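You operate a simulated robot arm through the tools that you are given. There is no shell and no other tool. Be economical: measure what you need, move in short steps, check, and stop when the job is done.

Carry out the task below with a simulated robot arm. There is one attempt and no reset: what you move stays moved.

JOB
Pour some cereal into the small tub, then fold and clip the bag.
Fine: Stand the bag back where it was; the green clip goes over the folded top. Set down upright: cereal bag.

The check looks at the end state, three seconds after you hand in, the way a careful person would. Anything else that was tipped, shoved, dropped, spilled or broken makes it a failure. Flat cloth is picked up by pressing the open fingertips on it (5 to 10 N) and closing them slowly along it; thin cloth reads only 2 to 8 mm in the jaws.

ROBOT AND FRAMES
A 7-joint arm with a two-finger parallel gripper, fixed in place. Base frame: the origin is at the foot of the arm, x ahead of it, y to its left, z up; the work surface is at about z = 90. Units: cm, degrees, N and s.
With the tool pointing down near the work surface it reaches from about 48 to 92 cm from the base axis. Its first joint turns from -115.0 to 115.0 degrees. Payload 3.91 kg.
The tool frame sits at the grasp point between the pads (the TCP): z along the fingers, y along the line on which they close. The tips reach 3 cm beyond it. Largest opening 11 cm; finger width 2, thickness 1; the body of the gripper, 4.8 by 11.2 cm, starts 5.5 cm behind the TCP.
Orientation is told as [roll, pitch, yaw] about the base's x, y, z axes, in that order, counted from this pose: with the fingers straight down and closing along the base's y, the tool's x points along the base's -x, its y along +y and its z along -z.

CONTROLS
- The arm moves only by the tool play_rows. Its arguments are lists of equal length, an entry for each row: "rotation": the turn, a rotation vector about the base's x, y, z in degrees, a list of three; "offset": the shift along the base's x, y, z in cm, a list of three; "gripper": the gripper command, from -1 (shut) to 1 (fully open), values between in proportion. In form: {"rotation": [[ax, ay, az], ...], "offset": [[x, y, z], ...], "gripper": [gripper, ...]}. A call has 1 to 20 rows; each row shifts and turns the commanded pose from where the row before left it. Each row takes 0.2 s and may step no farther than 5 cm and 8.6 degrees from the row before; otherwise, or with a gripper value out of range, the whole call is refused. Where a pose cannot be reached the arm comes as near as it can. A force on the tool above 40 N (or 10 N above the force at the start of the call, whichever is more), or a blocked arm, ends the call early, and 0.2 s more pass. The fingers move at their own pace (about 15.3 cm/s each) and stop on an object; they squeeze with about 38 N. The grip force told is the motor's: it shows also when the fingers shut on nothing. Time passes only in rows, and 0.2 s behind the last, so rows that do not move let the fingers close. The reply holds the time, the measured pose of the TCP, the force on the tool along the base axes, the opening and the grip force, in the units named above and with some noise, with the torque about the TCP (base axes, N m) and any sound that the robot's microphone picked up.
- Cameras (640 x 400 px; columns grow to the right, rows downward): "scene" is fixed at [21.97, 50, 156.32]; the picture's right is [-0.83, -0.56, 0.00], its down [-0.31, 0.46, -0.83] and it looks along [0.47, -0.69, -0.55] (base axes); focal length 322 px, centre (320, 200). "wrist" rides on the gripper at [7.2, 1.7, -10.3] in the tool frame; the picture's right is [-0.23, 0.97, 0.00], its down [-0.76, -0.18, -0.62] and it looks along [-0.61, -0.14, 0.78] (tool axes); focal length 222 px, centre (320, 200). There is no depth. A picture from a camera that has moved, and an enlarged one, comes with that camera's place and axes in the base frame and with its lens.
- get_image(camera): a new picture of that camera. The clock stands still meanwhile.
- raise_lower(by): slides the trunk up (or, below 0, down) by that many cm; the arm rides with it, the base frame stays. It gives what a move gives, with no picture.
- inspect(camera, box): a new picture of the part [left, top, right, bottom] of that camera's present view, enlarged. The clock stands still meanwhile.
- finish_job(): hands the job in; it is judged then, once.

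Go step by step. Nothing tells you positions but the pictures and the camera data: compare them with the known pose of the tool, close in by small moves and look again before you grip or let go. The budget is 120 turns and 84 pictures, counting those below and the enlarged ones. Unless the task says otherwise, let go and move clear before handing in, and close with one line.

The tools are called after ">>>" by a JSON object that holds its "api" and its "payload". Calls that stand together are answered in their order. play_rows: Moves the arm, as the interface text tells. Its arguments: {"type":"object","properties":{"rotation":{"type":"array","items":{"type":"array","items":{"type":"number"}}},"offset":{"type":"array","items":{"type":"array","items":{"type":"number"}}},"gripper":{"type":"array","items":{"type":"number"}}},"required":["rotation","offset","gripper"]} The other tools are called the same way: raise_lower (by) slides the trunk up or down; get_image (camera) takes a picture; inspect (camera, box) takes an enlarged picture of a part of a camera's view; finish_job () hands the job in.

At the start:

```text
clock: 0.0
ee_pos: [55.13, -6.22, 132.8]
orientation: [0.0, 0.0, 0.1]
wrist_force: [-1.2, -0.8, 0.1]
wrist_torque: [0.03, 0.0, 0.01]
finger_gap: 11.0
finger_force: 0.0
trunk travel left (down, up): [-77.5, 21.5]
```

scene: 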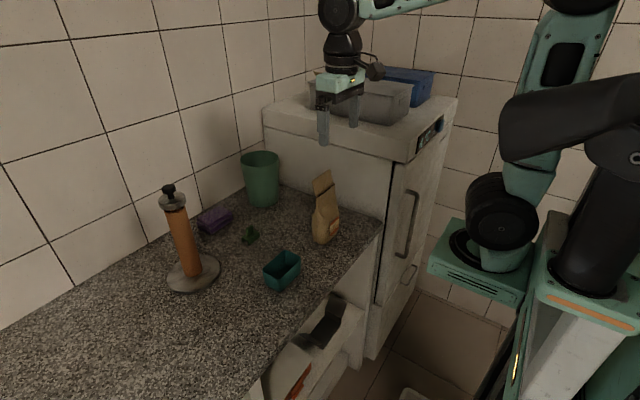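
wrist: 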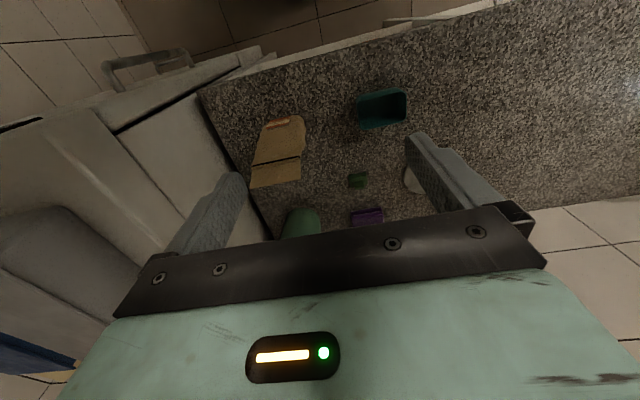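

I see the bag near (64,-14), the tub near (64,6) and the clip near (85,-3), all on the counter. I'll look closer before moving.

>>> {"api": "inspect", "payload": {"camera": "scene", "box": [220, 150, 380, 300]}}

>>> {"api": "inspect", "payload": {"camera": "wrist", "box": [220, 70, 440, 240]}}

```text
2.67 times, centred on (300, 225) of scene
camera zoom: at [21.97, 50.0, 156.32], right [-0.83, -0.56, 0.0], down [-0.31, 0.46, -0.83], along [0.47, -0.69, -0.55], focal length 857 px, centre (373, 133)
```

zoom: 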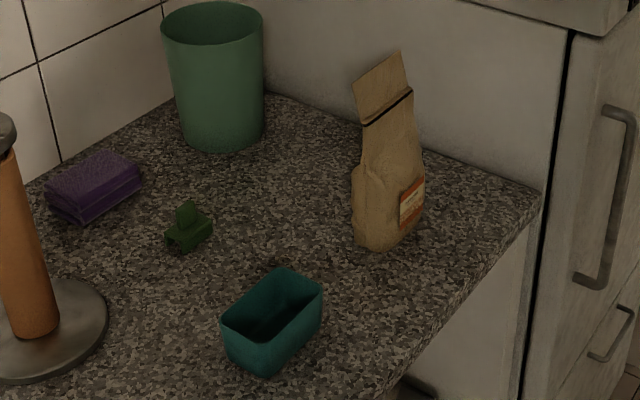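

```text
2.35 times, centred on (330, 155) of wrist
camera zoom: at [47.93, -4.52, 143.02], right [0.23, 0.97, 0.0], down [0.76, -0.18, 0.62], along [0.61, -0.14, -0.78], focal length 523 px, centre (296, 306)
```

zoom: 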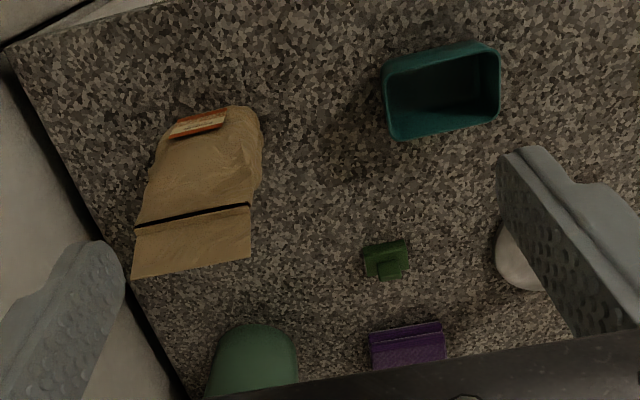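

The bag spans about y -23 to -13, x 63 to 68, with its crease at z≈107 and flap top at z≈110. I plan a forward-pointing grip on its width, so I'll first rehearse the pitch in free air.

>>> {"api": "play_rows", "payload": {"rotation": [[0, -7.8, 0], [0, -7.8, 0], [0, -7.8, 0], [0, -7.8, 0], [0, -7.8, 0], [0, -7.8, 0], [0, -7.8, 0], [0, -7.8, 0], [0, -7.6, 0], [0, 0, 0]], "offset": [[0, 1, 0], [0, 1, 0], [0, 1, 0], [0, 1, 0], [0, 1, 0], [0, 1, 0], [0, 0, 0], [0, 0, 0], [0, 0, 0], [0, 0, 0]], "gripper": [1, 1, 1, 1, 1, 1, 1, 1, 1, 1]}}

>>> {"api": "play_rows", "payload": {"rotation": [[-8, 0, 0], [-8, 0, 0], [-8, 0, 0], [-8, 0, 0], [-8, 0, 0], [-8, 0, 0], [-8, 0, 0], [-8, 0, 0], [-8, 0, 0], [-8, 0, 0], [-8, 0, 0], [-8, 0, 0], [-8, 0, 0], [-8, 0, 0], [-8, 0, 0], [0, 0, 0]], "offset": [[0, 0, 0], [0, 0, 0], [0, 0, 0], [0, 0, 0], [0, 0, 0], [0, 0, 0], [0, 0, 0], [0, 0, 0], [0, 0, 0], [0, 0, 0], [0, 0, 0], [0, 0, 0], [0, 0, 0], [0, 0, 0], [0, 0, 0], [0, 0, 0]], "gripper": [1, 1, 1, 1, 1, 1, 1, 1, 1, 1, 1, 1, 1, 1, 1, 1]}}

```text
clock: 2.2
ee_pos: [58.22, 1.07, 131.38]
orientation: [0.1, -70.0, -0.2]
wrist_force: [-0.4, -0.1, -0.5]
wrist_torque: [0.0, 0.0, 0.02]
finger_gap: 11.0
finger_force: 0.0
out of reach, approached as far as the arm can: row 4, 5, 6, 9
trunk travel left (down, up): [-77.5, 21.5]
```

```text
clock: 5.6
ee_pos: [59.08, 2.1, 131.61]
orientation: [-101.2, 28.1, 67.0]
wrist_force: [-0.3, 0.5, -0.2]
wrist_torque: [0.02, 0.02, 0.01]
finger_gap: 10.97
finger_force: 0.0
out of reach, approached as far as the arm can: row 13, 14, 15
trunk travel left (down, up): [-77.5, 21.5]
```

The roll of -120° is reachable at this pitch. I'll roll back and slide in front of the bag, staying high.

>>> {"api": "play_rows", "payload": {"rotation": [[8, 0, 0], [8, 0, 0], [8, 0, 0], [8, 0, 0], [8, 0, 0], [8, 0, 0], [8, 0, 0], [8, 0, 0], [8, 0, 0], [8, 0, 0], [8, 0, 0], [8, 0, 0], [8, 0, 0], [8, 0, 0], [8, 0, 0], [0, 0, 0]], "offset": [[0, -1, 0], [0, -1, 0], [0, -1, 0], [0, -1, 0], [0, -1, 0], [0, -1, 0], [0, -1, 0], [0, -1, 0], [0, -1, 0], [0, -1, 0], [0, -1, 0], [0, -1, 0], [0, -1, 0], [0, -1, 0], [0, -1, 0], [0, -1, 0]], "gripper": [1, 1, 1, 1, 1, 1, 1, 1, 1, 1, 1, 1, 1, 1, 1, 1]}}

```text
clock: 9.0
ee_pos: [62.31, -12.46, 131.93]
orientation: [0.1, -70.0, -0.1]
wrist_force: [0.6, 1.5, 0.0]
wrist_torque: [0.02, 0.01, 0.02]
finger_gap: 11.01
finger_force: 0.1
out of reach, approached as far as the arm can: row 3, 4, 6, 8, 10, 12, 13, 15, 16
trunk travel left (down, up): [-77.5, 21.5]
```

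The arm is near its inner reach limit here, so I'll see whether a lower tool height relative to the trunk lets it pull back.

>>> {"api": "play_rows", "payload": {"rotation": [[0, 0, 0], [0, 0, 0], [0, 0, 0], [0, 0, 0], [0, 0, 0], [0, 0, 0], [0, 0, 0], [0, 0, 0], [0, 0, 0], [0, 0, 0]], "offset": [[0, 0, -2], [0, 0, -2], [0, 0, -2], [0, 0, -2], [0, 0, -2], [-1, 0, 0], [-1, 0, 0], [-1, 0, 0], [-1, 0, 0], [0, 0, 0]], "gripper": [1, 1, 1, 1, 1, 1, 1, 1, 1, 1]}}

>>> {"api": "get_image", "payload": {"camera": "scene"}}

>>> {"api": "get_image", "payload": {"camera": "wrist"}}

```text
clock: 11.2
ee_pos: [65.92, -12.68, 126.45]
orientation: [0.2, -69.8, -0.2]
wrist_force: [-0.8, 0.8, 1.0]
wrist_torque: [0.03, 0.01, 0.0]
finger_gap: 11.0
finger_force: 0.0
out of reach, approached as far as the arm can: row 1, 2, 3, 4, 5, 6, 7, 8, 9
trunk travel left (down, up): [-77.5, 21.5]
```

```text
79 pictures are left
```

scene: 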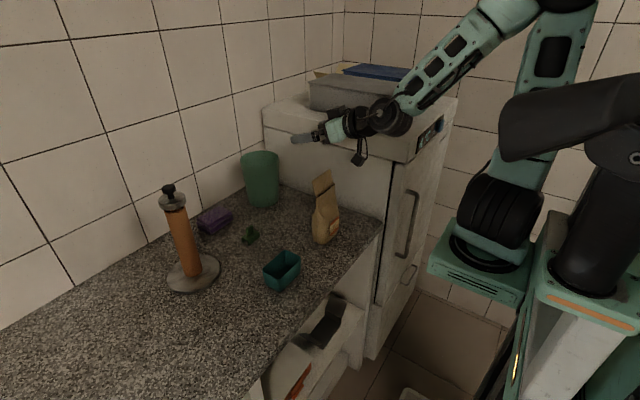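

```text
78 pictures are left
camera wrist: at [53.81, -11.01, 123.24], right [0.08, 0.97, 0.21], down [-0.32, -0.18, 0.93], along [0.94, -0.14, 0.3], focal length 222 px, centre (320, 200)
```

wrist: 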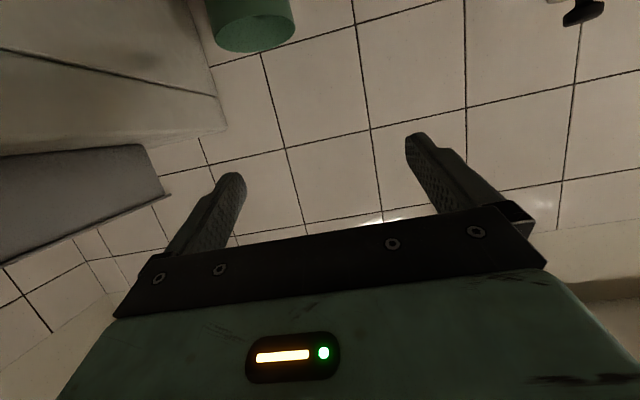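

Higher relative to the trunk gives more room, so I'll raise the arm and pull back. Then I can lower the trunk.

>>> {"api": "play_rows", "payload": {"rotation": [[0, 0, 0], [0, 0, 0], [0, 0, 0], [0, 0, 0], [0, 0, 0], [0, 0, 0], [0, 0, 0], [0, 0, 0], [0, 0, 0], [0, 0, 0], [0, 0, 0], [0, 0, 0]], "offset": [[0, 0, 3], [0, 0, 3], [0, 0, 3], [0, 0, 3], [0, 0, 3], [0, 0, 3], [0, -1, 3], [-2, -1, 3], [-2, -1, 3], [-2, -1, 0], [-2, 0, 0], [0, 0, 0]], "gripper": [1, 1, 1, 1, 1, 1, 1, 1, 1, 1, 1, 1]}}

```text
clock: 13.8
ee_pos: [67.08, -15.43, 150.42]
orientation: [0.1, -70.0, -0.1]
wrist_force: [0.4, 1.0, -0.1]
wrist_torque: [0.01, -0.02, 0.0]
finger_gap: 10.99
finger_force: 0.1
out of reach, approached as far as the arm can: row 6, 7, 8, 9, 10, 11
trunk travel left (down, up): [-77.5, 21.5]
```

Instead of entering from the front I can come straight down over the bag with fingers straddling it. I'll use pitch -60 for more reach margin and line up above the bag.

>>> {"api": "play_rows", "payload": {"rotation": [[0, 5, 0], [0, 5, 0], [0, 0, 0], [0, 0, 0], [0, 0, 0], [0, 0, 0], [0, 0, 0], [0, 0, 0], [0, 0, 0], [0, 0, 0]], "offset": [[0, 0, -2], [0, 0, -3], [0, 0, -3], [0, 0, -3], [0, 0, -3], [0, -1, -3], [0, -1, 0], [-1, -1, 0], [-1, 0, 0], [0, 0, 0]], "gripper": [1, 1, 1, 1, 1, 1, 1, 1, 1, 1]}}

```text
clock: 16.0
ee_pos: [65.04, -18.56, 133.48]
orientation: [0.1, -60.0, -0.1]
wrist_force: [0.4, 0.1, -0.1]
wrist_torque: [0.0, 0.01, -0.01]
finger_gap: 11.01
finger_force: 0.0
trunk travel left (down, up): [-77.5, 21.5]
```

Now at (65,-18.6,133) with good reach. I'll lower the trunk to just above the bag and check lateral alignment.

>>> {"api": "raise_lower", "payload": {"by": -13}}

>>> {"api": "inspect", "payload": {"camera": "scene", "box": [240, 110, 420, 260]}}

>>> {"api": "get_image", "payload": {"camera": "wrist"}}

```text
clock: 17.6
ee_pos: [65.06, -18.55, 120.54]
orientation: [0.0, -60.0, -0.2]
wrist_force: [-0.4, 0.5, -0.4]
wrist_torque: [-0.01, 0.0, 0.07]
finger_gap: 11.0
finger_force: 0.1
trunk travel left (down, up): [-64.5, 34.5]
```

```text
2.67 times, centred on (330, 185) of scene
camera zoom: at [21.97, 50.0, 156.32], right [-0.83, -0.56, 0.0], down [-0.31, 0.46, -0.83], along [0.47, -0.69, -0.55], focal length 857 px, centre (293, 240)
```

zoom: 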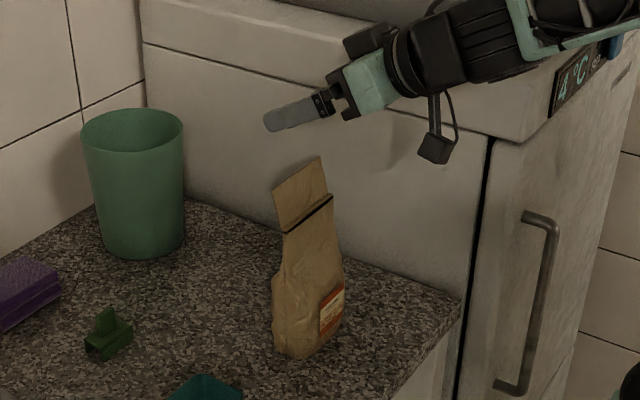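

```text
76 pictures are left
camera wrist: at [52.45, -16.87, 119.49], right [0.11, 0.97, 0.2], down [-0.16, -0.18, 0.97], along [0.98, -0.14, 0.13], focal length 222 px, centre (320, 200)
```

wrist: 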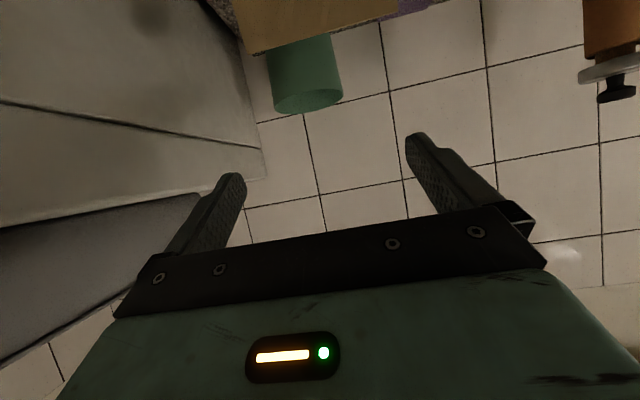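

The two cameras disagree by about 1.5 cm on the flap's corners, so I'll zoom in on it.

>>> {"api": "inspect", "payload": {"camera": "wrist", "box": [200, 0, 440, 150]}}

>>> {"api": "inspect", "payload": {"camera": "scene", "box": [290, 130, 370, 250]}}

```text
2.67 times, centred on (320, 75) of wrist
camera zoom: at [52.45, -16.87, 119.49], right [0.11, 0.97, 0.2], down [-0.16, -0.18, 0.97], along [0.98, -0.14, 0.13], focal length 592 px, centre (320, 533)
```

zoom: 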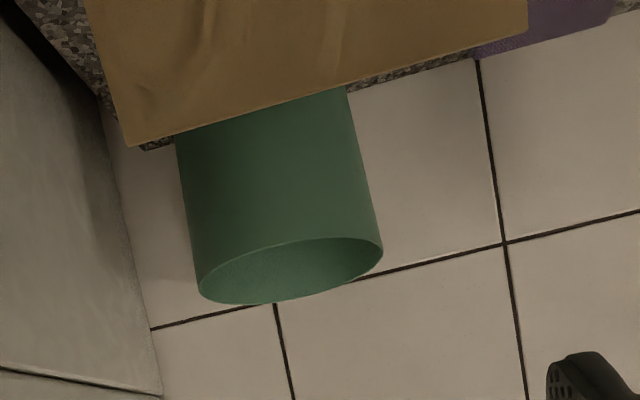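

```text
3.33 times, centred on (330, 190) of scene
camera zoom: at [21.97, 50.0, 156.32], right [-0.83, -0.56, 0.0], down [-0.31, 0.46, -0.83], along [0.47, -0.69, -0.55], focal length 1072 px, centre (287, 233)
```

zoom: 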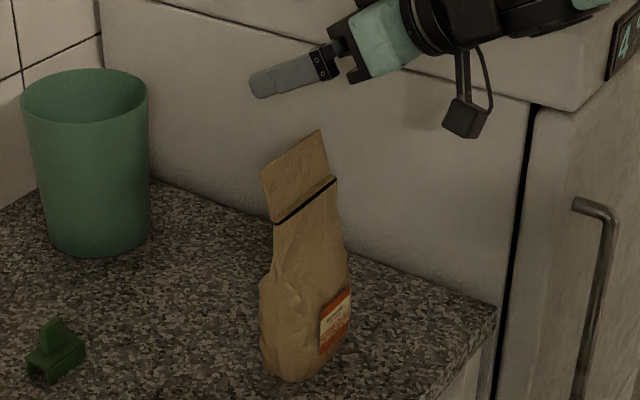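

Careful triangulation gives bag centre y≈-17.0, width≈9.1, top z≈111. I shift 1.55 cm in y, and lower to check that the flap passes between the fingers.

>>> {"api": "play_rows", "payload": {"rotation": [[0, 0, 0], [0, 0, 0], [0, 0, 0]], "offset": [[0.4, 0.8, 0], [0, 0.75, 0], [0, 0, 0]], "gripper": [1, 1, 1]}}

>>> {"api": "raise_lower", "payload": {"by": -5.5}}

>>> {"api": "get_image", "payload": {"camera": "wrist"}}

>>> {"api": "inspect", "payload": {"camera": "scene", "box": [290, 130, 370, 250]}}

```text
clock: 18.4
ee_pos: [65.35, -17.16, 120.51]
orientation: [0.0, -59.9, 0.0]
wrist_force: [0.0, 0.2, -0.2]
wrist_torque: [0.0, 0.0, 0.03]
finger_gap: 11.0
finger_force: 0.0
trunk travel left (down, up): [-64.5, 34.5]
```

```text
clock: 19.3
ee_pos: [65.37, -17.12, 115.03]
orientation: [0.0, -60.0, 0.0]
wrist_force: [0.6, 0.1, 0.1]
wrist_torque: [-0.01, -0.03, 0.03]
finger_gap: 11.0
finger_force: 0.0
trunk travel left (down, up): [-59.0, 40.0]
```

```text
73 pictures are left
camera wrist: at [52.83, -15.36, 113.96], right [0.11, 0.97, 0.2], down [-0.16, -0.18, 0.97], along [0.98, -0.14, 0.13], focal length 222 px, centre (320, 200)
```

wrist: 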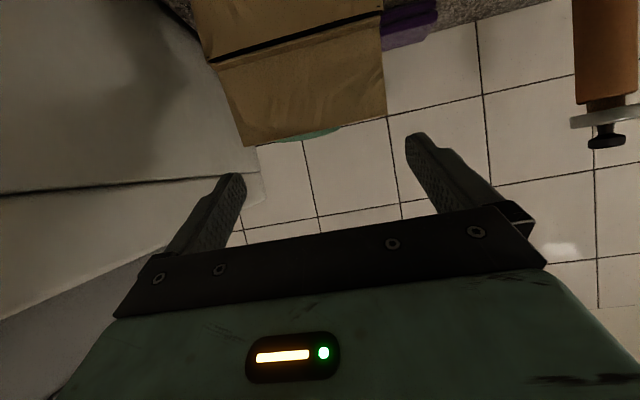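

```text
3.33 times, centred on (330, 190) of scene
camera zoom: at [21.97, 50.0, 156.32], right [-0.83, -0.56, 0.0], down [-0.31, 0.46, -0.83], along [0.47, -0.69, -0.55], focal length 1072 px, centre (287, 233)
```

zoom: 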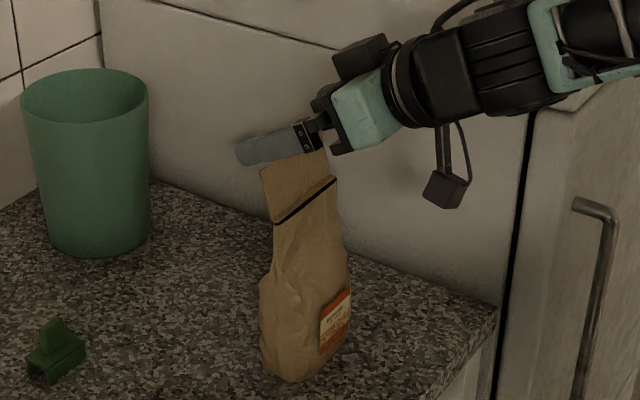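

The flap sits exactly centred between the fingers (±4.55 vs ±5.5). I continue down in two stages, checking forces.

>>> {"api": "raise_lower", "payload": {"by": -6}}

>>> {"api": "get_image", "payload": {"camera": "wrist"}}

```text
clock: 20.3
ee_pos: [65.47, -17.07, 109.05]
orientation: [0.0, -60.0, -0.1]
wrist_force: [0.5, 0.8, 0.3]
wrist_torque: [0.02, 0.02, 0.0]
finger_gap: 11.01
finger_force: 0.0
trunk travel left (down, up): [-53.0, 46.0]
```

```text
71 pictures are left
camera wrist: at [52.83, -15.36, 107.96], right [0.11, 0.97, 0.2], down [-0.16, -0.18, 0.97], along [0.98, -0.14, 0.13], focal length 222 px, centre (320, 200)
```

wrist: 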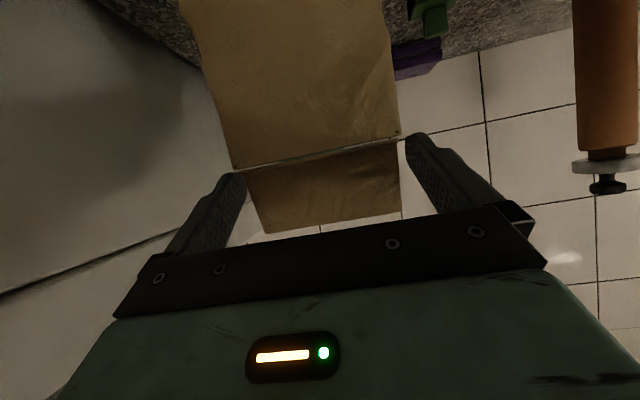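

Clear on both sides, with the bag about 0.2 cm toward +y. I correct, lower to grip height, and check.

>>> {"api": "play_rows", "payload": {"rotation": [[0, 0, 0], [0, 0, 0]], "offset": [[0, 0.2, 0], [0, 0, 0]], "gripper": [1, 1]}}

>>> {"api": "raise_lower", "payload": {"by": -4}}

>>> {"api": "raise_lower", "payload": {"by": -4}}

>>> {"api": "get_image", "payload": {"camera": "wrist"}}

>>> {"api": "inspect", "payload": {"camera": "scene", "box": [290, 130, 370, 250]}}

```text
clock: 20.9
ee_pos: [65.29, -17.06, 109.1]
orientation: [0.0, -59.9, -0.2]
wrist_force: [-0.5, -0.2, 0.3]
wrist_torque: [0.01, 0.02, -0.02]
finger_gap: 10.97
finger_force: 0.1
trunk travel left (down, up): [-53.0, 46.0]
```

```text
clock: 21.8
ee_pos: [65.44, -17.01, 105.05]
orientation: [0.1, -60.0, -0.1]
wrist_force: [-0.9, -0.7, 0.0]
wrist_torque: [0.04, 0.02, 0.03]
finger_gap: 11.0
finger_force: 0.1
trunk travel left (down, up): [-49.0, 50.0]
```

```text
clock: 22.6
ee_pos: [65.33, -16.9, 100.92]
orientation: [0.0, -60.0, -0.2]
wrist_force: [0.7, -0.1, 0.1]
wrist_torque: [0.03, 0.0, -0.03]
finger_gap: 10.99
finger_force: 0.1
trunk travel left (down, up): [-45.0, 54.0]
```

```text
70 pictures are left
camera wrist: at [52.77, -15.24, 99.94], right [0.11, 0.97, 0.2], down [-0.16, -0.18, 0.97], along [0.98, -0.14, 0.13], focal length 222 px, centre (320, 200)
```

wrist: 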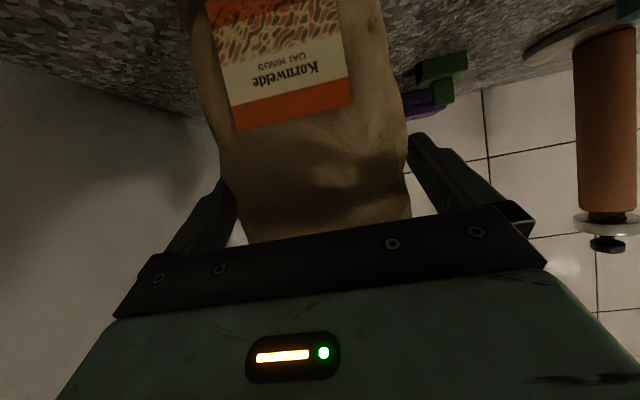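

```text
3.33 times, centred on (330, 190) of scene
camera zoom: at [21.97, 50.0, 156.32], right [-0.83, -0.56, 0.0], down [-0.31, 0.46, -0.83], along [0.47, -0.69, -0.55], focal length 1072 px, centre (287, 233)
```

zoom: 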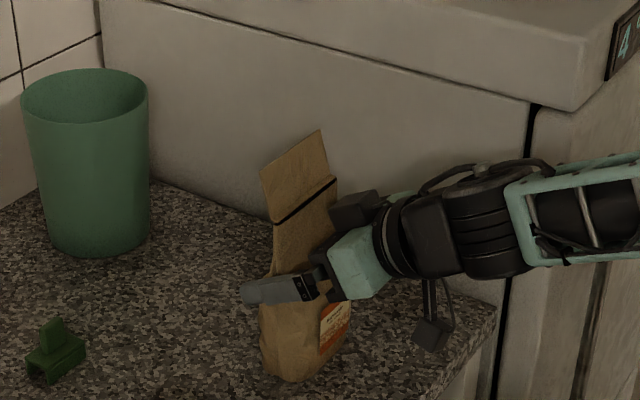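

Fingers straddle the bag's body at z≈101. Close slowly.

>>> {"api": "play_rows", "payload": {"rotation": [[0, 0, 0], [0, 0, 0], [0, 0, 0], [0, 0, 0], [0, 0, 0], [0, 0, 0], [0, 0, 0]], "offset": [[0, 0, 0], [0, 0, 0], [0, 0, 0], [0, 0, 0], [0, 0, 0], [0, 0, 0], [0, 0, 0]], "gripper": [0.9, 0.8, 0.7, 0.6, 0.5, 0.4, 0.4]}}

```text
clock: 24.2
ee_pos: [65.4, -17.04, 101.08]
orientation: [0.0, -60.0, -0.1]
wrist_force: [0.7, 0.5, 1.2]
wrist_torque: [0.02, -0.03, 0.04]
finger_gap: 9.78
finger_force: 37.9
trunk travel left (down, up): [-45.0, 54.0]
```

Gripped at 9.8 cm with 38 N. Lift with the trunk and look at the bag and tub.

>>> {"api": "raise_lower", "payload": {"by": 16}}

>>> {"api": "inspect", "payload": {"camera": "scene", "box": [240, 220, 340, 310]}}

>>> {"api": "get_image", "payload": {"camera": "scene"}}

```text
clock: 26.0
ee_pos: [65.36, -16.94, 116.97]
orientation: [0.0, -60.1, -0.1]
wrist_force: [-0.3, -0.8, -0.3]
wrist_torque: [0.02, -0.02, -0.03]
finger_gap: 9.78
finger_force: 37.6
trunk travel left (down, up): [-61.0, 38.0]
```

```text
4.44 times, centred on (290, 265) of scene
camera zoom: at [21.97, 50.0, 156.32], right [-0.83, -0.56, 0.0], down [-0.31, 0.46, -0.83], along [0.47, -0.69, -0.55], focal length 1429 px, centre (453, -89)
```

zoom: 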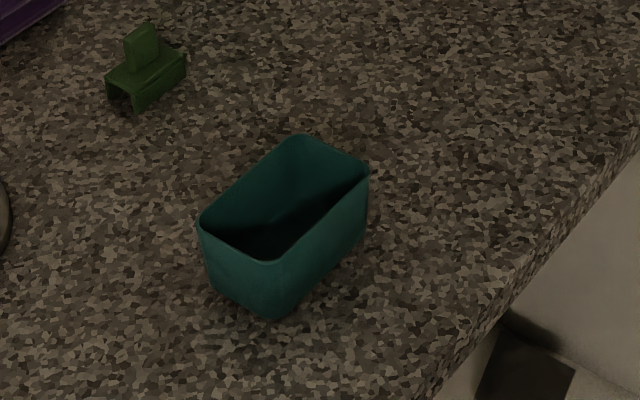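

```text
67 pictures are left
```

scene: 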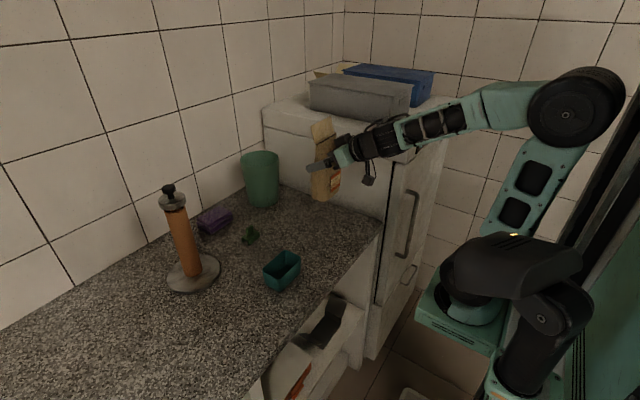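

Tub rim is about x 62–68, y 0.3–9, z≈95.3. I tilt 40° toward +y while moving the mouth corner above the tub, then lower.

>>> {"api": "play_rows", "payload": {"rotation": [[-4, 0, 0], [-4, 0, 0], [-4, 0, 0], [-4, 0, 0], [-4, 0, 0], [-4, 0, 0], [-4, 0, 0], [-4, 0, 0], [-4, 0, 0], [-4, 0, 0], [0, 0, 0]], "offset": [[-0.2, 1, 0], [-0.2, 1, 0], [-0.2, 1, 0], [-0.2, 1, 0], [-0.2, 1, 0], [-0.2, 1, 0], [-0.2, 1, 0], [-0.2, 1, 0], [-0.2, 1, 0], [-0.1, 1, 0], [0, 0, 0]], "gripper": [0.4, 0.4, 0.4, 0.4, 0.4, 0.4, 0.4, 0.4, 0.4, 0.4, 0.4]}}

>>> {"api": "raise_lower", "payload": {"by": -11}}

>>> {"api": "get_image", "payload": {"camera": "scene"}}

>>> {"api": "get_image", "payload": {"camera": "wrist"}}

```text
clock: 28.4
ee_pos: [65.19, -11.69, 117.93]
orientation: [-38.8, -56.5, 34.3]
wrist_force: [-0.3, 0.7, -0.6]
wrist_torque: [0.02, -0.01, 0.0]
finger_gap: 9.77
finger_force: 37.6
out of reach, approached as far as the arm can: row 4, 5, 6, 7, 8, 9, 10
trunk travel left (down, up): [-61.0, 38.0]
```

```text
clock: 29.9
ee_pos: [65.03, -11.72, 106.94]
orientation: [-39.0, -56.5, 34.4]
wrist_force: [0.0, -0.2, -0.9]
wrist_torque: [0.03, -0.02, 0.01]
finger_gap: 9.75
finger_force: 37.8
trunk travel left (down, up): [-50.0, 49.0]
```

```text
66 pictures are left
```

scene: 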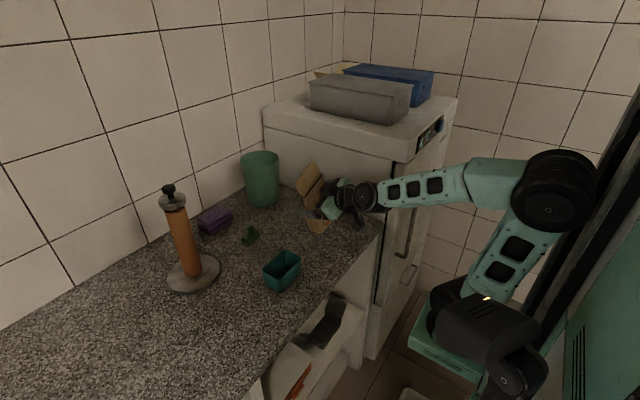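

```text
65 pictures are left
camera wrist: at [52.46, -10.81, 104.77], right [0.1, 0.98, -0.15], down [-0.21, 0.16, 0.96], along [0.97, -0.06, 0.22], focal length 222 px, centre (320, 200)
```

wrist: 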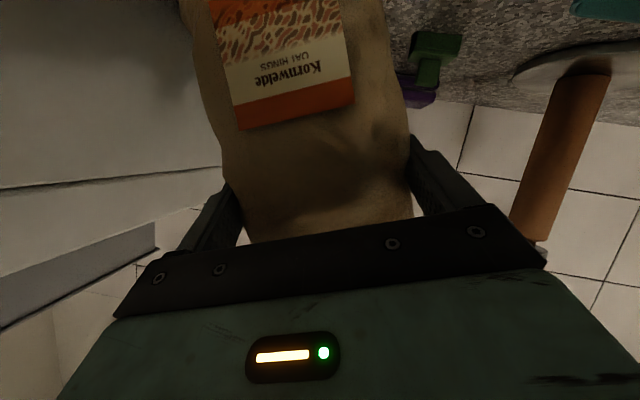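

The roll stalled at about 20° and y only moved 5 cm, a reach limit in this region. I'll try translating first, further out in x and toward +y.

>>> {"api": "play_rows", "payload": {"rotation": [[0, 0, 0], [0, 0, 0], [0, 0, 0], [0, 0, 0], [0, 0, 0], [0, 0, 0], [0, 0, 0]], "offset": [[1, 0, 1], [1, 0, 1], [1, 0, 0], [0, 1, 0], [0, 1, 0], [0, 1, 0], [0, 0, 0]], "gripper": [0.4, 0.4, 0.4, 0.4, 0.4, 0.4, 0.4]}}

```text
clock: 31.4
ee_pos: [68.1, -9.2, 108.85]
orientation: [-39.0, -56.6, 34.6]
wrist_force: [-0.3, -0.3, -0.5]
wrist_torque: [0.04, 0.05, 0.0]
finger_gap: 9.77
finger_force: 37.8
out of reach, approached as far as the arm can: row 6
trunk travel left (down, up): [-50.0, 49.0]
```

>>> {"api": "play_rows", "payload": {"rotation": [[-4, 0, 0], [-4, 0, 0], [-4, 0, 0], [-4, 0, 0], [-4, 0, 0], [0, 0, 0]], "offset": [[1, 0, 0], [1, 0, 0], [1, 0, 0], [1, 0, 0], [1, 0, 0], [0, 0, 0]], "gripper": [0.4, 0.4, 0.4, 0.4, 0.4, 0.4]}}

>>> {"api": "get_image", "payload": {"camera": "scene"}}

```text
clock: 32.9
ee_pos: [73.0, -9.3, 108.83]
orientation: [-61.4, -42.6, 51.8]
wrist_force: [-0.1, 0.6, -1.1]
wrist_torque: [0.02, 0.03, 0.0]
finger_gap: 9.78
finger_force: 37.9
trunk travel left (down, up): [-50.0, 49.0]
```

```text
64 pictures are left
```

scene: 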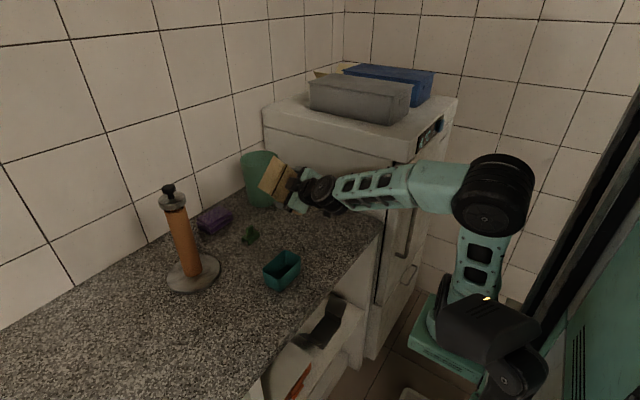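

At x≈73 the tilt works, so inner reach is the limit. Yawing the whole geometry +45° about z gives the arm more room, so I'll do that and bring the mouth over the tub.

>>> {"api": "play_rows", "payload": {"rotation": [[0, 0, 7.5], [0, 0, 7.5], [0, 0, 7.5], [0, 0, 7.5], [0, 0, 7.5], [0, 0, 7.5], [0, 0, 0]], "offset": [[0, 0, 0], [0, 1, 0], [0, 1, 0], [0, 1, 0], [-0.7, 1, 0], [-0.7, 0.8, 0], [0, 0, 0]], "gripper": [0.4, 0.4, 0.4, 0.4, 0.4, 0.4, 0.4]}}

>>> {"api": "get_image", "payload": {"camera": "scene"}}

```text
clock: 34.5
ee_pos: [71.69, -4.43, 108.98]
orientation: [-61.4, -42.6, 96.8]
wrist_force: [-1.1, 0.6, -0.5]
wrist_torque: [0.01, 0.03, -0.01]
finger_gap: 9.77
finger_force: 38.3
trunk travel left (down, up): [-50.0, 49.0]
```

```text
63 pictures are left
```

scene: 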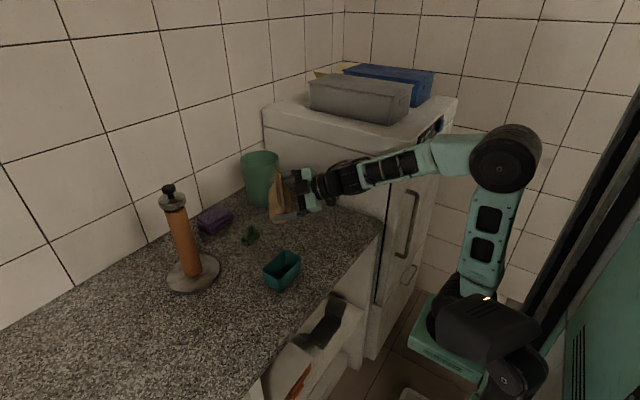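

Reach is good now. Tilt on to 60° about the forward axis, lowering slightly, then look.

>>> {"api": "play_rows", "payload": {"rotation": [[-2.83, -2.83, 0], [-2.83, -2.83, 0], [-2.83, -2.83, 0], [-2.83, -2.83, 0], [-2.83, -2.83, 0], [0, 0, 0]], "offset": [[0, 0, -0.5], [0, 0, -0.5], [0, 0, -0.5], [0, 0, -0.5], [0, 0, -0.5], [0, 0, 0]], "gripper": [0.4, 0.4, 0.4, 0.4, 0.4, 0.4]}}

>>> {"api": "inspect", "payload": {"camera": "scene", "box": [220, 140, 380, 300]}}

>>> {"api": "get_image", "payload": {"camera": "wrist"}}

```text
clock: 35.9
ee_pos: [71.64, -4.44, 106.4]
orientation: [-75.1, -25.9, 104.4]
wrist_force: [0.2, 0.3, -1.2]
wrist_torque: [-0.02, 0.03, -0.01]
finger_gap: 9.76
finger_force: 38.0
trunk travel left (down, up): [-50.0, 49.0]
```

```text
2.50 times, centred on (300, 220) of scene
camera zoom: at [21.97, 50.0, 156.32], right [-0.83, -0.56, 0.0], down [-0.31, 0.46, -0.83], along [0.47, -0.69, -0.55], focal length 804 px, centre (370, 150)
```

zoom: 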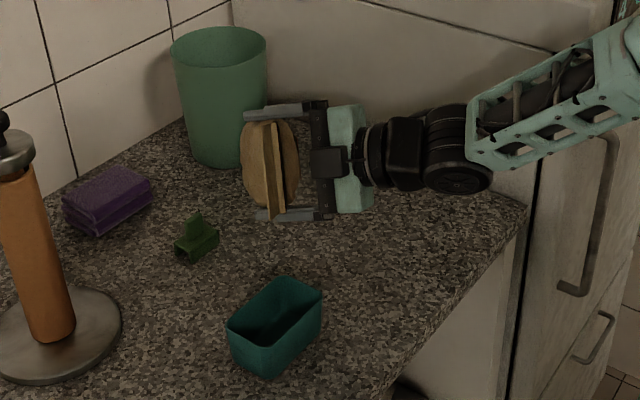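

```text
61 pictures are left
camera wrist: at [63.26, -13.78, 104.16], right [-0.4, 0.53, -0.75], down [-0.67, 0.38, 0.63], along [0.62, 0.75, 0.21], focal length 222 px, centre (320, 200)
```

wrist: 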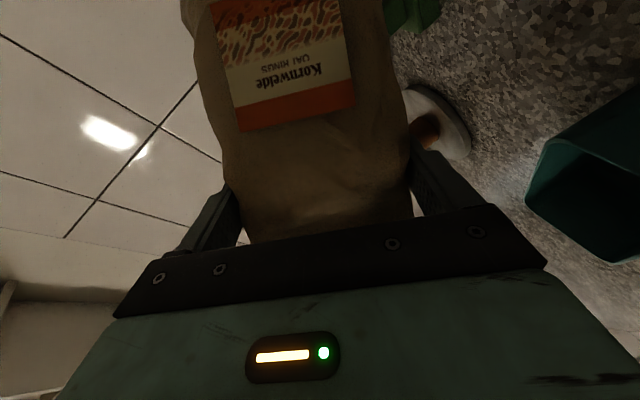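

The mouth corner projects exactly where I expected, above the tub centre. Tilt slowly to 80° and look for flow.

>>> {"api": "play_rows", "payload": {"rotation": [[-1.414, -1.414, 0], [-1.414, -1.414, 0], [-1.414, -1.414, 0], [-1.414, -1.414, 0], [-1.414, -1.414, 0], [-1.414, -1.414, 0], [-1.414, -1.414, 0], [-1.414, -1.414, 0], [-1.414, -1.414, 0], [-1.414, -1.414, 0], [0, 0, 0]], "offset": [[0, 0, -0.25], [0, 0, -0.25], [0, 0, -0.25], [0, 0, -0.25], [0, 0, -0.25], [0, 0, -0.25], [0, 0, -0.25], [-0.05, 0.05, -0.25], [-0.05, 0.05, -0.2], [-0.1, 0.1, -0.2], [0, 0, 0]], "gripper": [0.4, 0.4, 0.4, 0.4, 0.4, 0.4, 0.4, 0.4, 0.4, 0.4, 0.4]}}

>>> {"api": "inspect", "payload": {"camera": "scene", "box": [220, 140, 380, 300]}}

```text
clock: 38.2
ee_pos: [71.43, -4.23, 103.94]
orientation: [-85.1, -8.5, 107.5]
wrist_force: [-1.0, -0.1, -1.7]
wrist_torque: [0.04, 0.04, 0.03]
finger_gap: 9.78
finger_force: 38.1
trunk travel left (down, up): [-50.0, 49.0]
```

```text
2.50 times, centred on (300, 220) of scene
camera zoom: at [21.97, 50.0, 156.32], right [-0.83, -0.56, 0.0], down [-0.31, 0.46, -0.83], along [0.47, -0.69, -0.55], focal length 804 px, centre (370, 150)
```

zoom: 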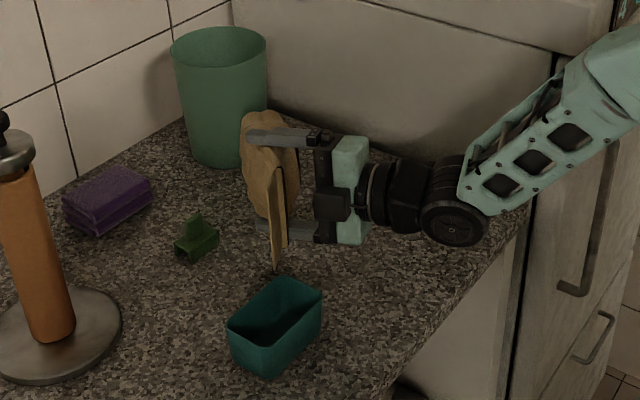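

No flow yet. Continue from 80° to 96° slowly with the corner held over the tub.

>>> {"api": "play_rows", "payload": {"rotation": [[-1.414, -1.414, 0], [-1.414, -1.414, 0], [-1.414, -1.414, 0], [-1.414, -1.414, 0], [-1.414, -1.414, 0], [-1.414, -1.414, 0], [-1.414, -1.414, 0], [-1.414, -1.414, 0], [0, 0, 0], [0, 0, 0]], "offset": [[-0.08, 0.08, 0.1], [-0.08, 0.08, 0.1], [-0.1, 0.1, 0.1], [-0.1, 0.1, 0.2], [-0.1, 0.1, 0.2], [-0.12, 0.12, 0.2], [-0.12, 0.12, 0.2], [-0.12, 0.12, 0.2], [0, 0, 0], [0, 0, 0]], "gripper": [0.4, 0.4, 0.4, 0.4, 0.4, 0.4, 0.4, 0.4, 0.4, 0.4]}}

>>> {"api": "inspect", "payload": {"camera": "scene", "box": [220, 140, 380, 300]}}

```text
clock: 40.5
ee_pos: [70.62, -3.37, 105.3]
orientation: [-92.4, 5.7, 107.7]
wrist_force: [0.0, -0.2, -0.6]
wrist_torque: [0.06, 0.02, -0.01]
finger_gap: 9.78
finger_force: 37.6
trunk travel left (down, up): [-50.0, 49.0]
```

```text
2.50 times, centred on (300, 220) of scene
camera zoom: at [21.97, 50.0, 156.32], right [-0.83, -0.56, 0.0], down [-0.31, 0.46, -0.83], along [0.47, -0.69, -0.55], focal length 804 px, centre (370, 150)
```

zoom: 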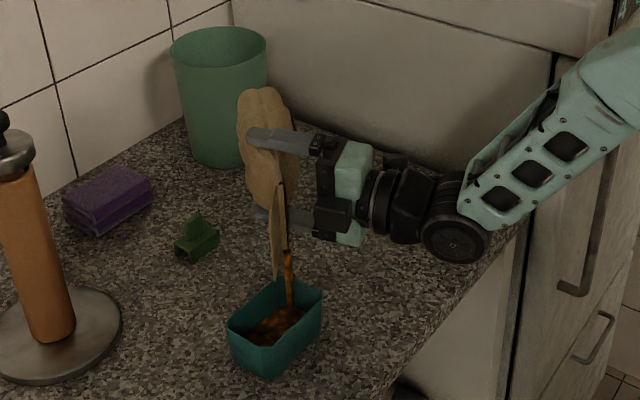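

Cereal flows into the tub. That already gives a decent portion, so I tilt back along the same path now.

>>> {"api": "play_rows", "payload": {"rotation": [[2.83, 2.83, 0], [2.83, 2.83, 0], [2.83, 2.83, 0], [2.83, 2.83, 0], [2.83, 2.83, 0], [2.83, 2.83, 0], [2.83, 2.83, 0], [0, 0, 0]], "offset": [[0.24, -0.24, -0.4], [0.22, -0.22, -0.4], [0.2, -0.2, -0.3], [0.16, -0.16, -0.2], [0.2, -0.2, 0.45], [0, 0, 0.5], [0, 0, 0.5], [0, 0, 0]], "gripper": [0.4, 0.4, 0.4, 0.4, 0.4, 0.4, 0.4, 0.4]}}

>>> {"api": "inspect", "payload": {"camera": "scene", "box": [220, 140, 380, 300]}}

>>> {"api": "inspect", "payload": {"camera": "scene", "box": [260, 240, 310, 300]}}

```text
clock: 42.2
ee_pos: [71.58, -4.42, 105.56]
orientation: [-79.3, -19.2, 106.2]
wrist_force: [0.1, -0.1, -1.5]
wrist_torque: [0.02, 0.03, -0.01]
finger_gap: 9.78
finger_force: 38.2
trunk travel left (down, up): [-50.0, 49.0]
```

```text
2.50 times, centred on (300, 220) of scene
camera zoom: at [21.97, 50.0, 156.32], right [-0.83, -0.56, 0.0], down [-0.31, 0.46, -0.83], along [0.47, -0.69, -0.55], focal length 804 px, centre (370, 150)
```

zoom: 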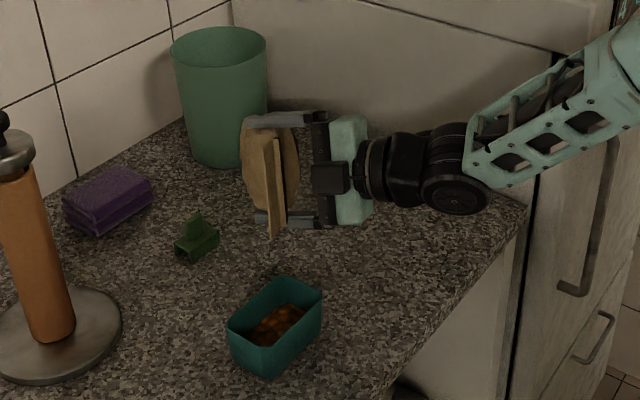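

```text
6.67 times, centred on (285, 270) of scene
camera zoom: at [21.97, 50.0, 156.32], right [-0.83, -0.56, 0.0], down [-0.31, 0.46, -0.83], along [0.47, -0.69, -0.55], focal length 2144 px, centre (553, -267)
```

zoom: 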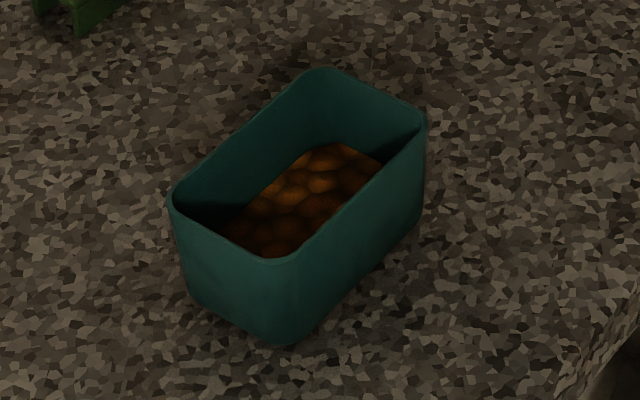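

No spill, and the tub is about a third full. I'll add one short second pour on the same path to get near half.

>>> {"api": "play_rows", "payload": {"rotation": [[-2.83, -2.83, 0], [-2.83, -2.83, 0], [-2.83, -2.83, 0], [-2.83, -2.83, 0], [-2.83, -2.83, 0], [-2.83, -2.83, 0], [-2.83, -2.83, 0], [2.83, 2.83, 0], [2.83, 2.83, 0], [2.83, 2.83, 0], [2.83, 2.83, 0], [2.83, 2.83, 0], [2.83, 2.83, 0], [2.83, 2.83, 0], [0, 0, 0]], "offset": [[0, 0, -0.5], [0, 0, -0.5], [-0.2, 0.2, -0.45], [-0.16, 0.16, 0.2], [-0.2, 0.2, 0.3], [-0.22, 0.22, 0.4], [-0.24, 0.24, 0.4], [0.24, -0.24, -0.4], [0.22, -0.22, -0.4], [0.2, -0.2, -0.3], [0.16, -0.16, -0.2], [0.2, -0.2, 0.45], [0, 0, 0.5], [0, 0, 0.5], [0, 0, 0]], "gripper": [0.4, 0.4, 0.4, 0.4, 0.4, 0.4, 0.4, 0.4, 0.4, 0.4, 0.4, 0.4, 0.4, 0.4, 0.4]}}

>>> {"api": "inspect", "payload": {"camera": "scene", "box": [250, 180, 330, 300]}}

```text
clock: 45.5
ee_pos: [71.59, -4.41, 105.35]
orientation: [-79.2, -19.2, 106.0]
wrist_force: [-0.7, -0.5, -0.2]
wrist_torque: [-0.01, 0.02, -0.02]
finger_gap: 9.79
finger_force: 37.9
trunk travel left (down, up): [-50.0, 49.0]
```

```text
3.33 times, centred on (290, 240) of scene
camera zoom: at [21.97, 50.0, 156.32], right [-0.83, -0.56, 0.0], down [-0.31, 0.46, -0.83], along [0.47, -0.69, -0.55], focal length 1072 px, centre (420, 67)
```

zoom: 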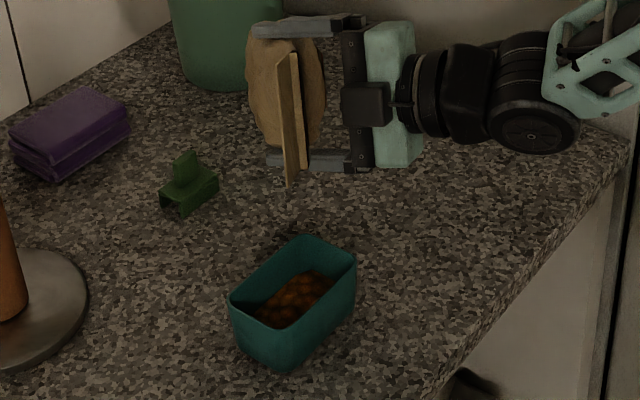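

Tub has a good portion and no spills. Raise and bring the bag upright again.

>>> {"api": "raise_lower", "payload": {"by": 13}}

>>> {"api": "play_rows", "payload": {"rotation": [[2.83, 2.83, 0], [2.83, 2.83, 0], [2.83, 2.83, 0], [2.83, 2.83, 0], [2.83, 2.83, 0], [2.83, 2.83, 0], [2.83, 2.83, 0], [2.83, 2.83, 0], [2.83, 2.83, 0], [2.83, 2.83, 0], [2.83, 2.83, 0], [2.83, 2.83, 0], [2.83, 2.83, 0], [2.83, 2.83, 0], [2.83, 2.83, 0], [2.83, 2.83, 0], [2.83, 2.83, 0], [0, 0, 0]], "offset": [[0.1, -0.2, 0], [0.1, -0.2, 0], [0.1, -0.2, 0], [0.1, -0.2, 0], [0.1, -0.2, 0], [0.1, -0.2, 0], [0.1, -0.2, 0], [0.1, -0.2, 0], [0.1, -0.2, 0], [0.1, -0.2, 0], [0, -0.2, 0], [0, -0.2, 0], [0, -0.2, 0], [0, -0.2, 0], [0, -0.2, 0], [0, 0, 0], [0, 0, 0], [0, 0, 0]], "gripper": [0.4, 0.4, 0.4, 0.4, 0.4, 0.4, 0.4, 0.4, 0.4, 0.4, 0.4, 0.4, 0.4, 0.4, 0.4, 0.4, 0.4, 0.4]}}

```text
clock: 47.0
ee_pos: [71.73, -4.35, 118.35]
orientation: [-79.1, -19.1, 106.1]
wrist_force: [-0.4, -0.6, -1.9]
wrist_torque: [0.03, -0.01, 0.0]
finger_gap: 9.76
finger_force: 37.9
trunk travel left (down, up): [-63.0, 36.0]
```

```text
clock: 50.8
ee_pos: [72.49, -7.34, 118.41]
orientation: [-0.1, -62.9, 45.5]
wrist_force: [-0.3, 0.5, -1.2]
wrist_torque: [0.03, 0.01, 0.01]
finger_gap: 9.76
finger_force: 38.4
trunk travel left (down, up): [-63.0, 36.0]
```

Upright again. Now yaw back -45.5°, fix the 2.9° pitch, and go above the original spot.

>>> {"api": "play_rows", "payload": {"rotation": [[0, 0, -7.6], [0, 0, -7.6], [0, 0, -7.6], [0, 0, -7.6], [0, 0, -7.6], [0, 0, -7.5], [0, 2.9, 0], [0, 0, 0], [0, 0, 0], [0, 0, 0], [0, 0, 0], [0, 0, 0]], "offset": [[0, -1, 0], [0, -1, 0], [0, -1, 0], [0, -1, 0], [0, -1, 0], [-1, -1, 0], [-1, -1, 0], [-1, -1, 0], [-1, -1, 0], [-1, -0.66, 0], [-1, 0, 0], [0, 0, 0]], "gripper": [0.4, 0.4, 0.4, 0.4, 0.4, 0.4, 0.4, 0.4, 0.4, 0.4, 0.4, 0.4]}}

```text
clock: 53.4
ee_pos: [66.62, -17.14, 118.64]
orientation: [-0.2, -59.9, 0.2]
wrist_force: [0.5, 0.5, -0.3]
wrist_torque: [0.04, 0.03, 0.02]
finger_gap: 9.74
finger_force: 38.5
trunk travel left (down, up): [-63.0, 36.0]
```

Orientation is restored. Finish the x correction and check the bag's attitude before lowering.

>>> {"api": "play_rows", "payload": {"rotation": [[0, 0, 0], [0, 0, 0], [0, 0, 0]], "offset": [[-0.6, 0.1, 0], [-0.6, 0.05, 0], [0, 0, 0]], "gripper": [0.4, 0.4, 0.4]}}

>>> {"api": "raise_lower", "payload": {"by": -15}}

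>>> {"api": "inspect", "payload": {"camera": "scene", "box": [290, 130, 370, 250]}}

```text
clock: 54.2
ee_pos: [65.48, -16.99, 118.59]
orientation: [-0.2, -60.0, 0.1]
wrist_force: [0.4, -0.1, -0.6]
wrist_torque: [0.0, -0.03, 0.03]
finger_gap: 9.77
finger_force: 37.8
trunk travel left (down, up): [-63.0, 36.0]
```

```text
clock: 56.0
ee_pos: [65.51, -16.96, 103.53]
orientation: [-0.2, -60.0, 0.1]
wrist_force: [0.1, -0.8, -0.2]
wrist_torque: [0.01, 0.01, -0.01]
finger_gap: 9.74
finger_force: 38.0
trunk travel left (down, up): [-48.0, 51.0]
```

```text
3.33 times, centred on (330, 190) of scene
camera zoom: at [21.97, 50.0, 156.32], right [-0.83, -0.56, 0.0], down [-0.31, 0.46, -0.83], along [0.47, -0.69, -0.55], focal length 1072 px, centre (287, 233)
```

zoom: 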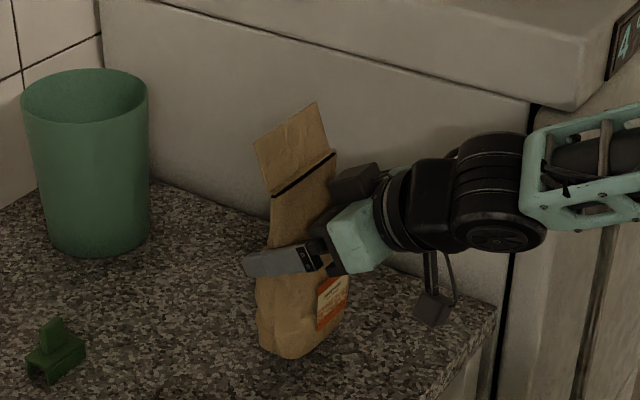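

Bag is upright, 2.5 cm above its spot. Lower gently till it touches.

>>> {"api": "raise_lower", "payload": {"by": -2.1}}

>>> {"api": "play_rows", "payload": {"rotation": [[0, 0, 0], [0, 0, 0], [0, 0, 0], [0, 0, 0]], "offset": [[0, 0, -0.15], [0, 0, -0.15], [0, 0, -0.15], [0, 0, 0]], "gripper": [0.4, 0.4, 0.4, 0.4]}}

```text
clock: 56.7
ee_pos: [65.38, -16.95, 101.43]
orientation: [-0.3, -60.0, 0.1]
wrist_force: [-0.7, -0.5, -1.4]
wrist_torque: [-0.04, 0.02, -0.01]
finger_gap: 9.78
finger_force: 37.9
trunk travel left (down, up): [-45.9, 53.1]
```

```text
clock: 57.7
ee_pos: [65.45, -16.86, 101.01]
orientation: [-0.2, -60.0, 0.1]
wrist_force: [0.8, -0.6, -0.5]
wrist_torque: [-0.01, -0.03, 0.01]
finger_gap: 9.78
finger_force: 37.9
trunk travel left (down, up): [-45.9, 53.1]
```

>>> {"api": "play_rows", "payload": {"rotation": [[0, 0, 0], [0, 0, 0]], "offset": [[0, 0, -0.12], [0, 0, 0]], "gripper": [0.4, 0.4]}}

>>> {"api": "inspect", "payload": {"camera": "scene", "box": [290, 130, 370, 250]}}

```text
clock: 58.3
ee_pos: [65.5, -17.0, 100.86]
orientation: [-0.2, -59.9, 0.2]
wrist_force: [0.0, 0.5, -0.4]
wrist_torque: [0.01, -0.03, -0.04]
finger_gap: 9.75
finger_force: 38.4
trunk travel left (down, up): [-45.9, 53.1]
```

```text
3.33 times, centred on (330, 190) of scene
camera zoom: at [21.97, 50.0, 156.32], right [-0.83, -0.56, 0.0], down [-0.31, 0.46, -0.83], along [0.47, -0.69, -0.55], focal length 1072 px, centre (287, 233)
```

zoom: 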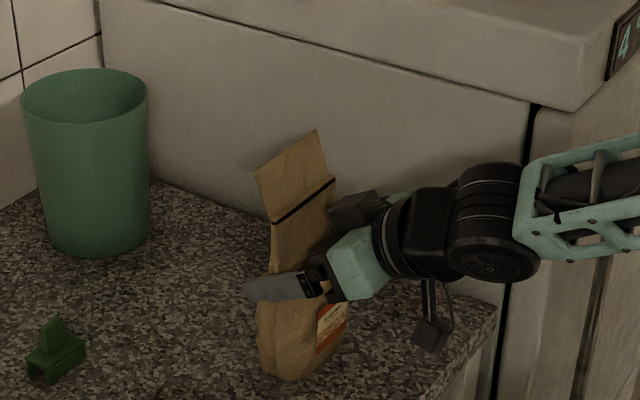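

Position agrees within about 0.4 cm with the original picture. I'll compare the wrist view with the earlier one.

>>> {"api": "get_image", "payload": {"camera": "wrist"}}

```text
53 pictures are left
camera wrist: at [52.84, -15.29, 99.82], right [0.11, 0.97, 0.2], down [-0.16, -0.18, 0.97], along [0.98, -0.14, 0.13], focal length 222 px, centre (320, 200)
```

wrist: 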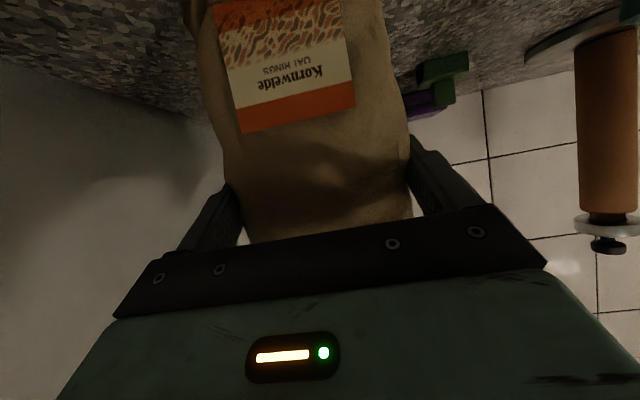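

Only ~0.2 cm off. Release the bag and rise straight up clear with the trunk.

>>> {"api": "play_rows", "payload": {"rotation": [[0, 0, 0], [0, 0, 0], [0, 0, 0], [0, 0, 0], [0, 0, 0], [0, 0, 0]], "offset": [[0, 0, 0], [0, 0, 0], [0, 0, 0], [0, 0, 0], [0, 0, 0], [0, 0, 0]], "gripper": [0.8, 0.85, 0.9, 1, 1, 1]}}

>>> {"api": "get_image", "payload": {"camera": "wrist"}}

>>> {"api": "inspect", "payload": {"camera": "scene", "box": [290, 130, 370, 250]}}

```text
clock: 59.7
ee_pos: [65.47, -17.08, 100.85]
orientation: [-0.2, -60.0, 0.1]
wrist_force: [-0.8, 0.0, -0.5]
wrist_torque: [0.01, 0.01, 0.04]
finger_gap: 11.0
finger_force: 0.1
trunk travel left (down, up): [-45.9, 53.1]
```

```text
52 pictures are left
camera wrist: at [52.84, -15.3, 99.82], right [0.11, 0.97, 0.2], down [-0.16, -0.18, 0.97], along [0.98, -0.14, 0.13], focal length 222 px, centre (320, 200)
```

wrist: 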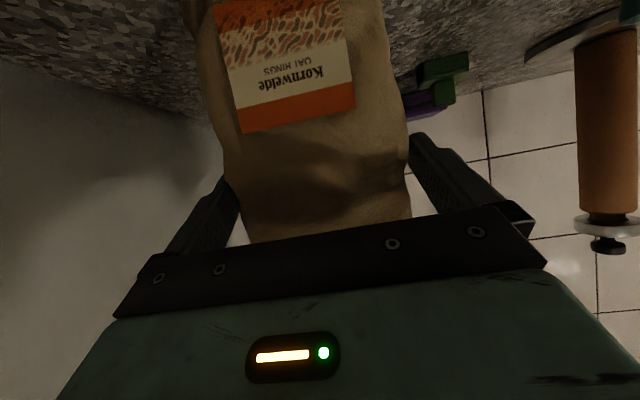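

```text
3.33 times, centred on (330, 190) of scene
camera zoom: at [21.97, 50.0, 156.32], right [-0.83, -0.56, 0.0], down [-0.31, 0.46, -0.83], along [0.47, -0.69, -0.55], focal length 1072 px, centre (287, 233)
```

zoom: 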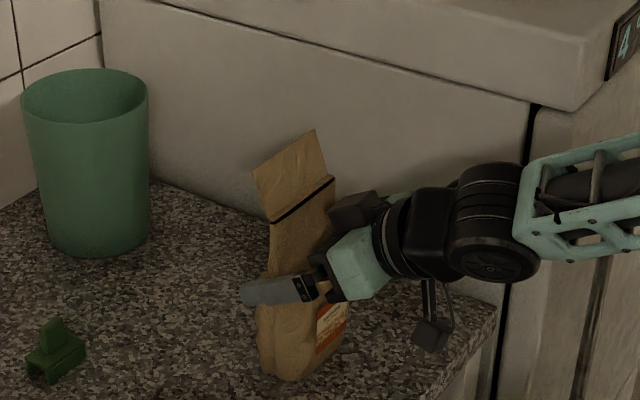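

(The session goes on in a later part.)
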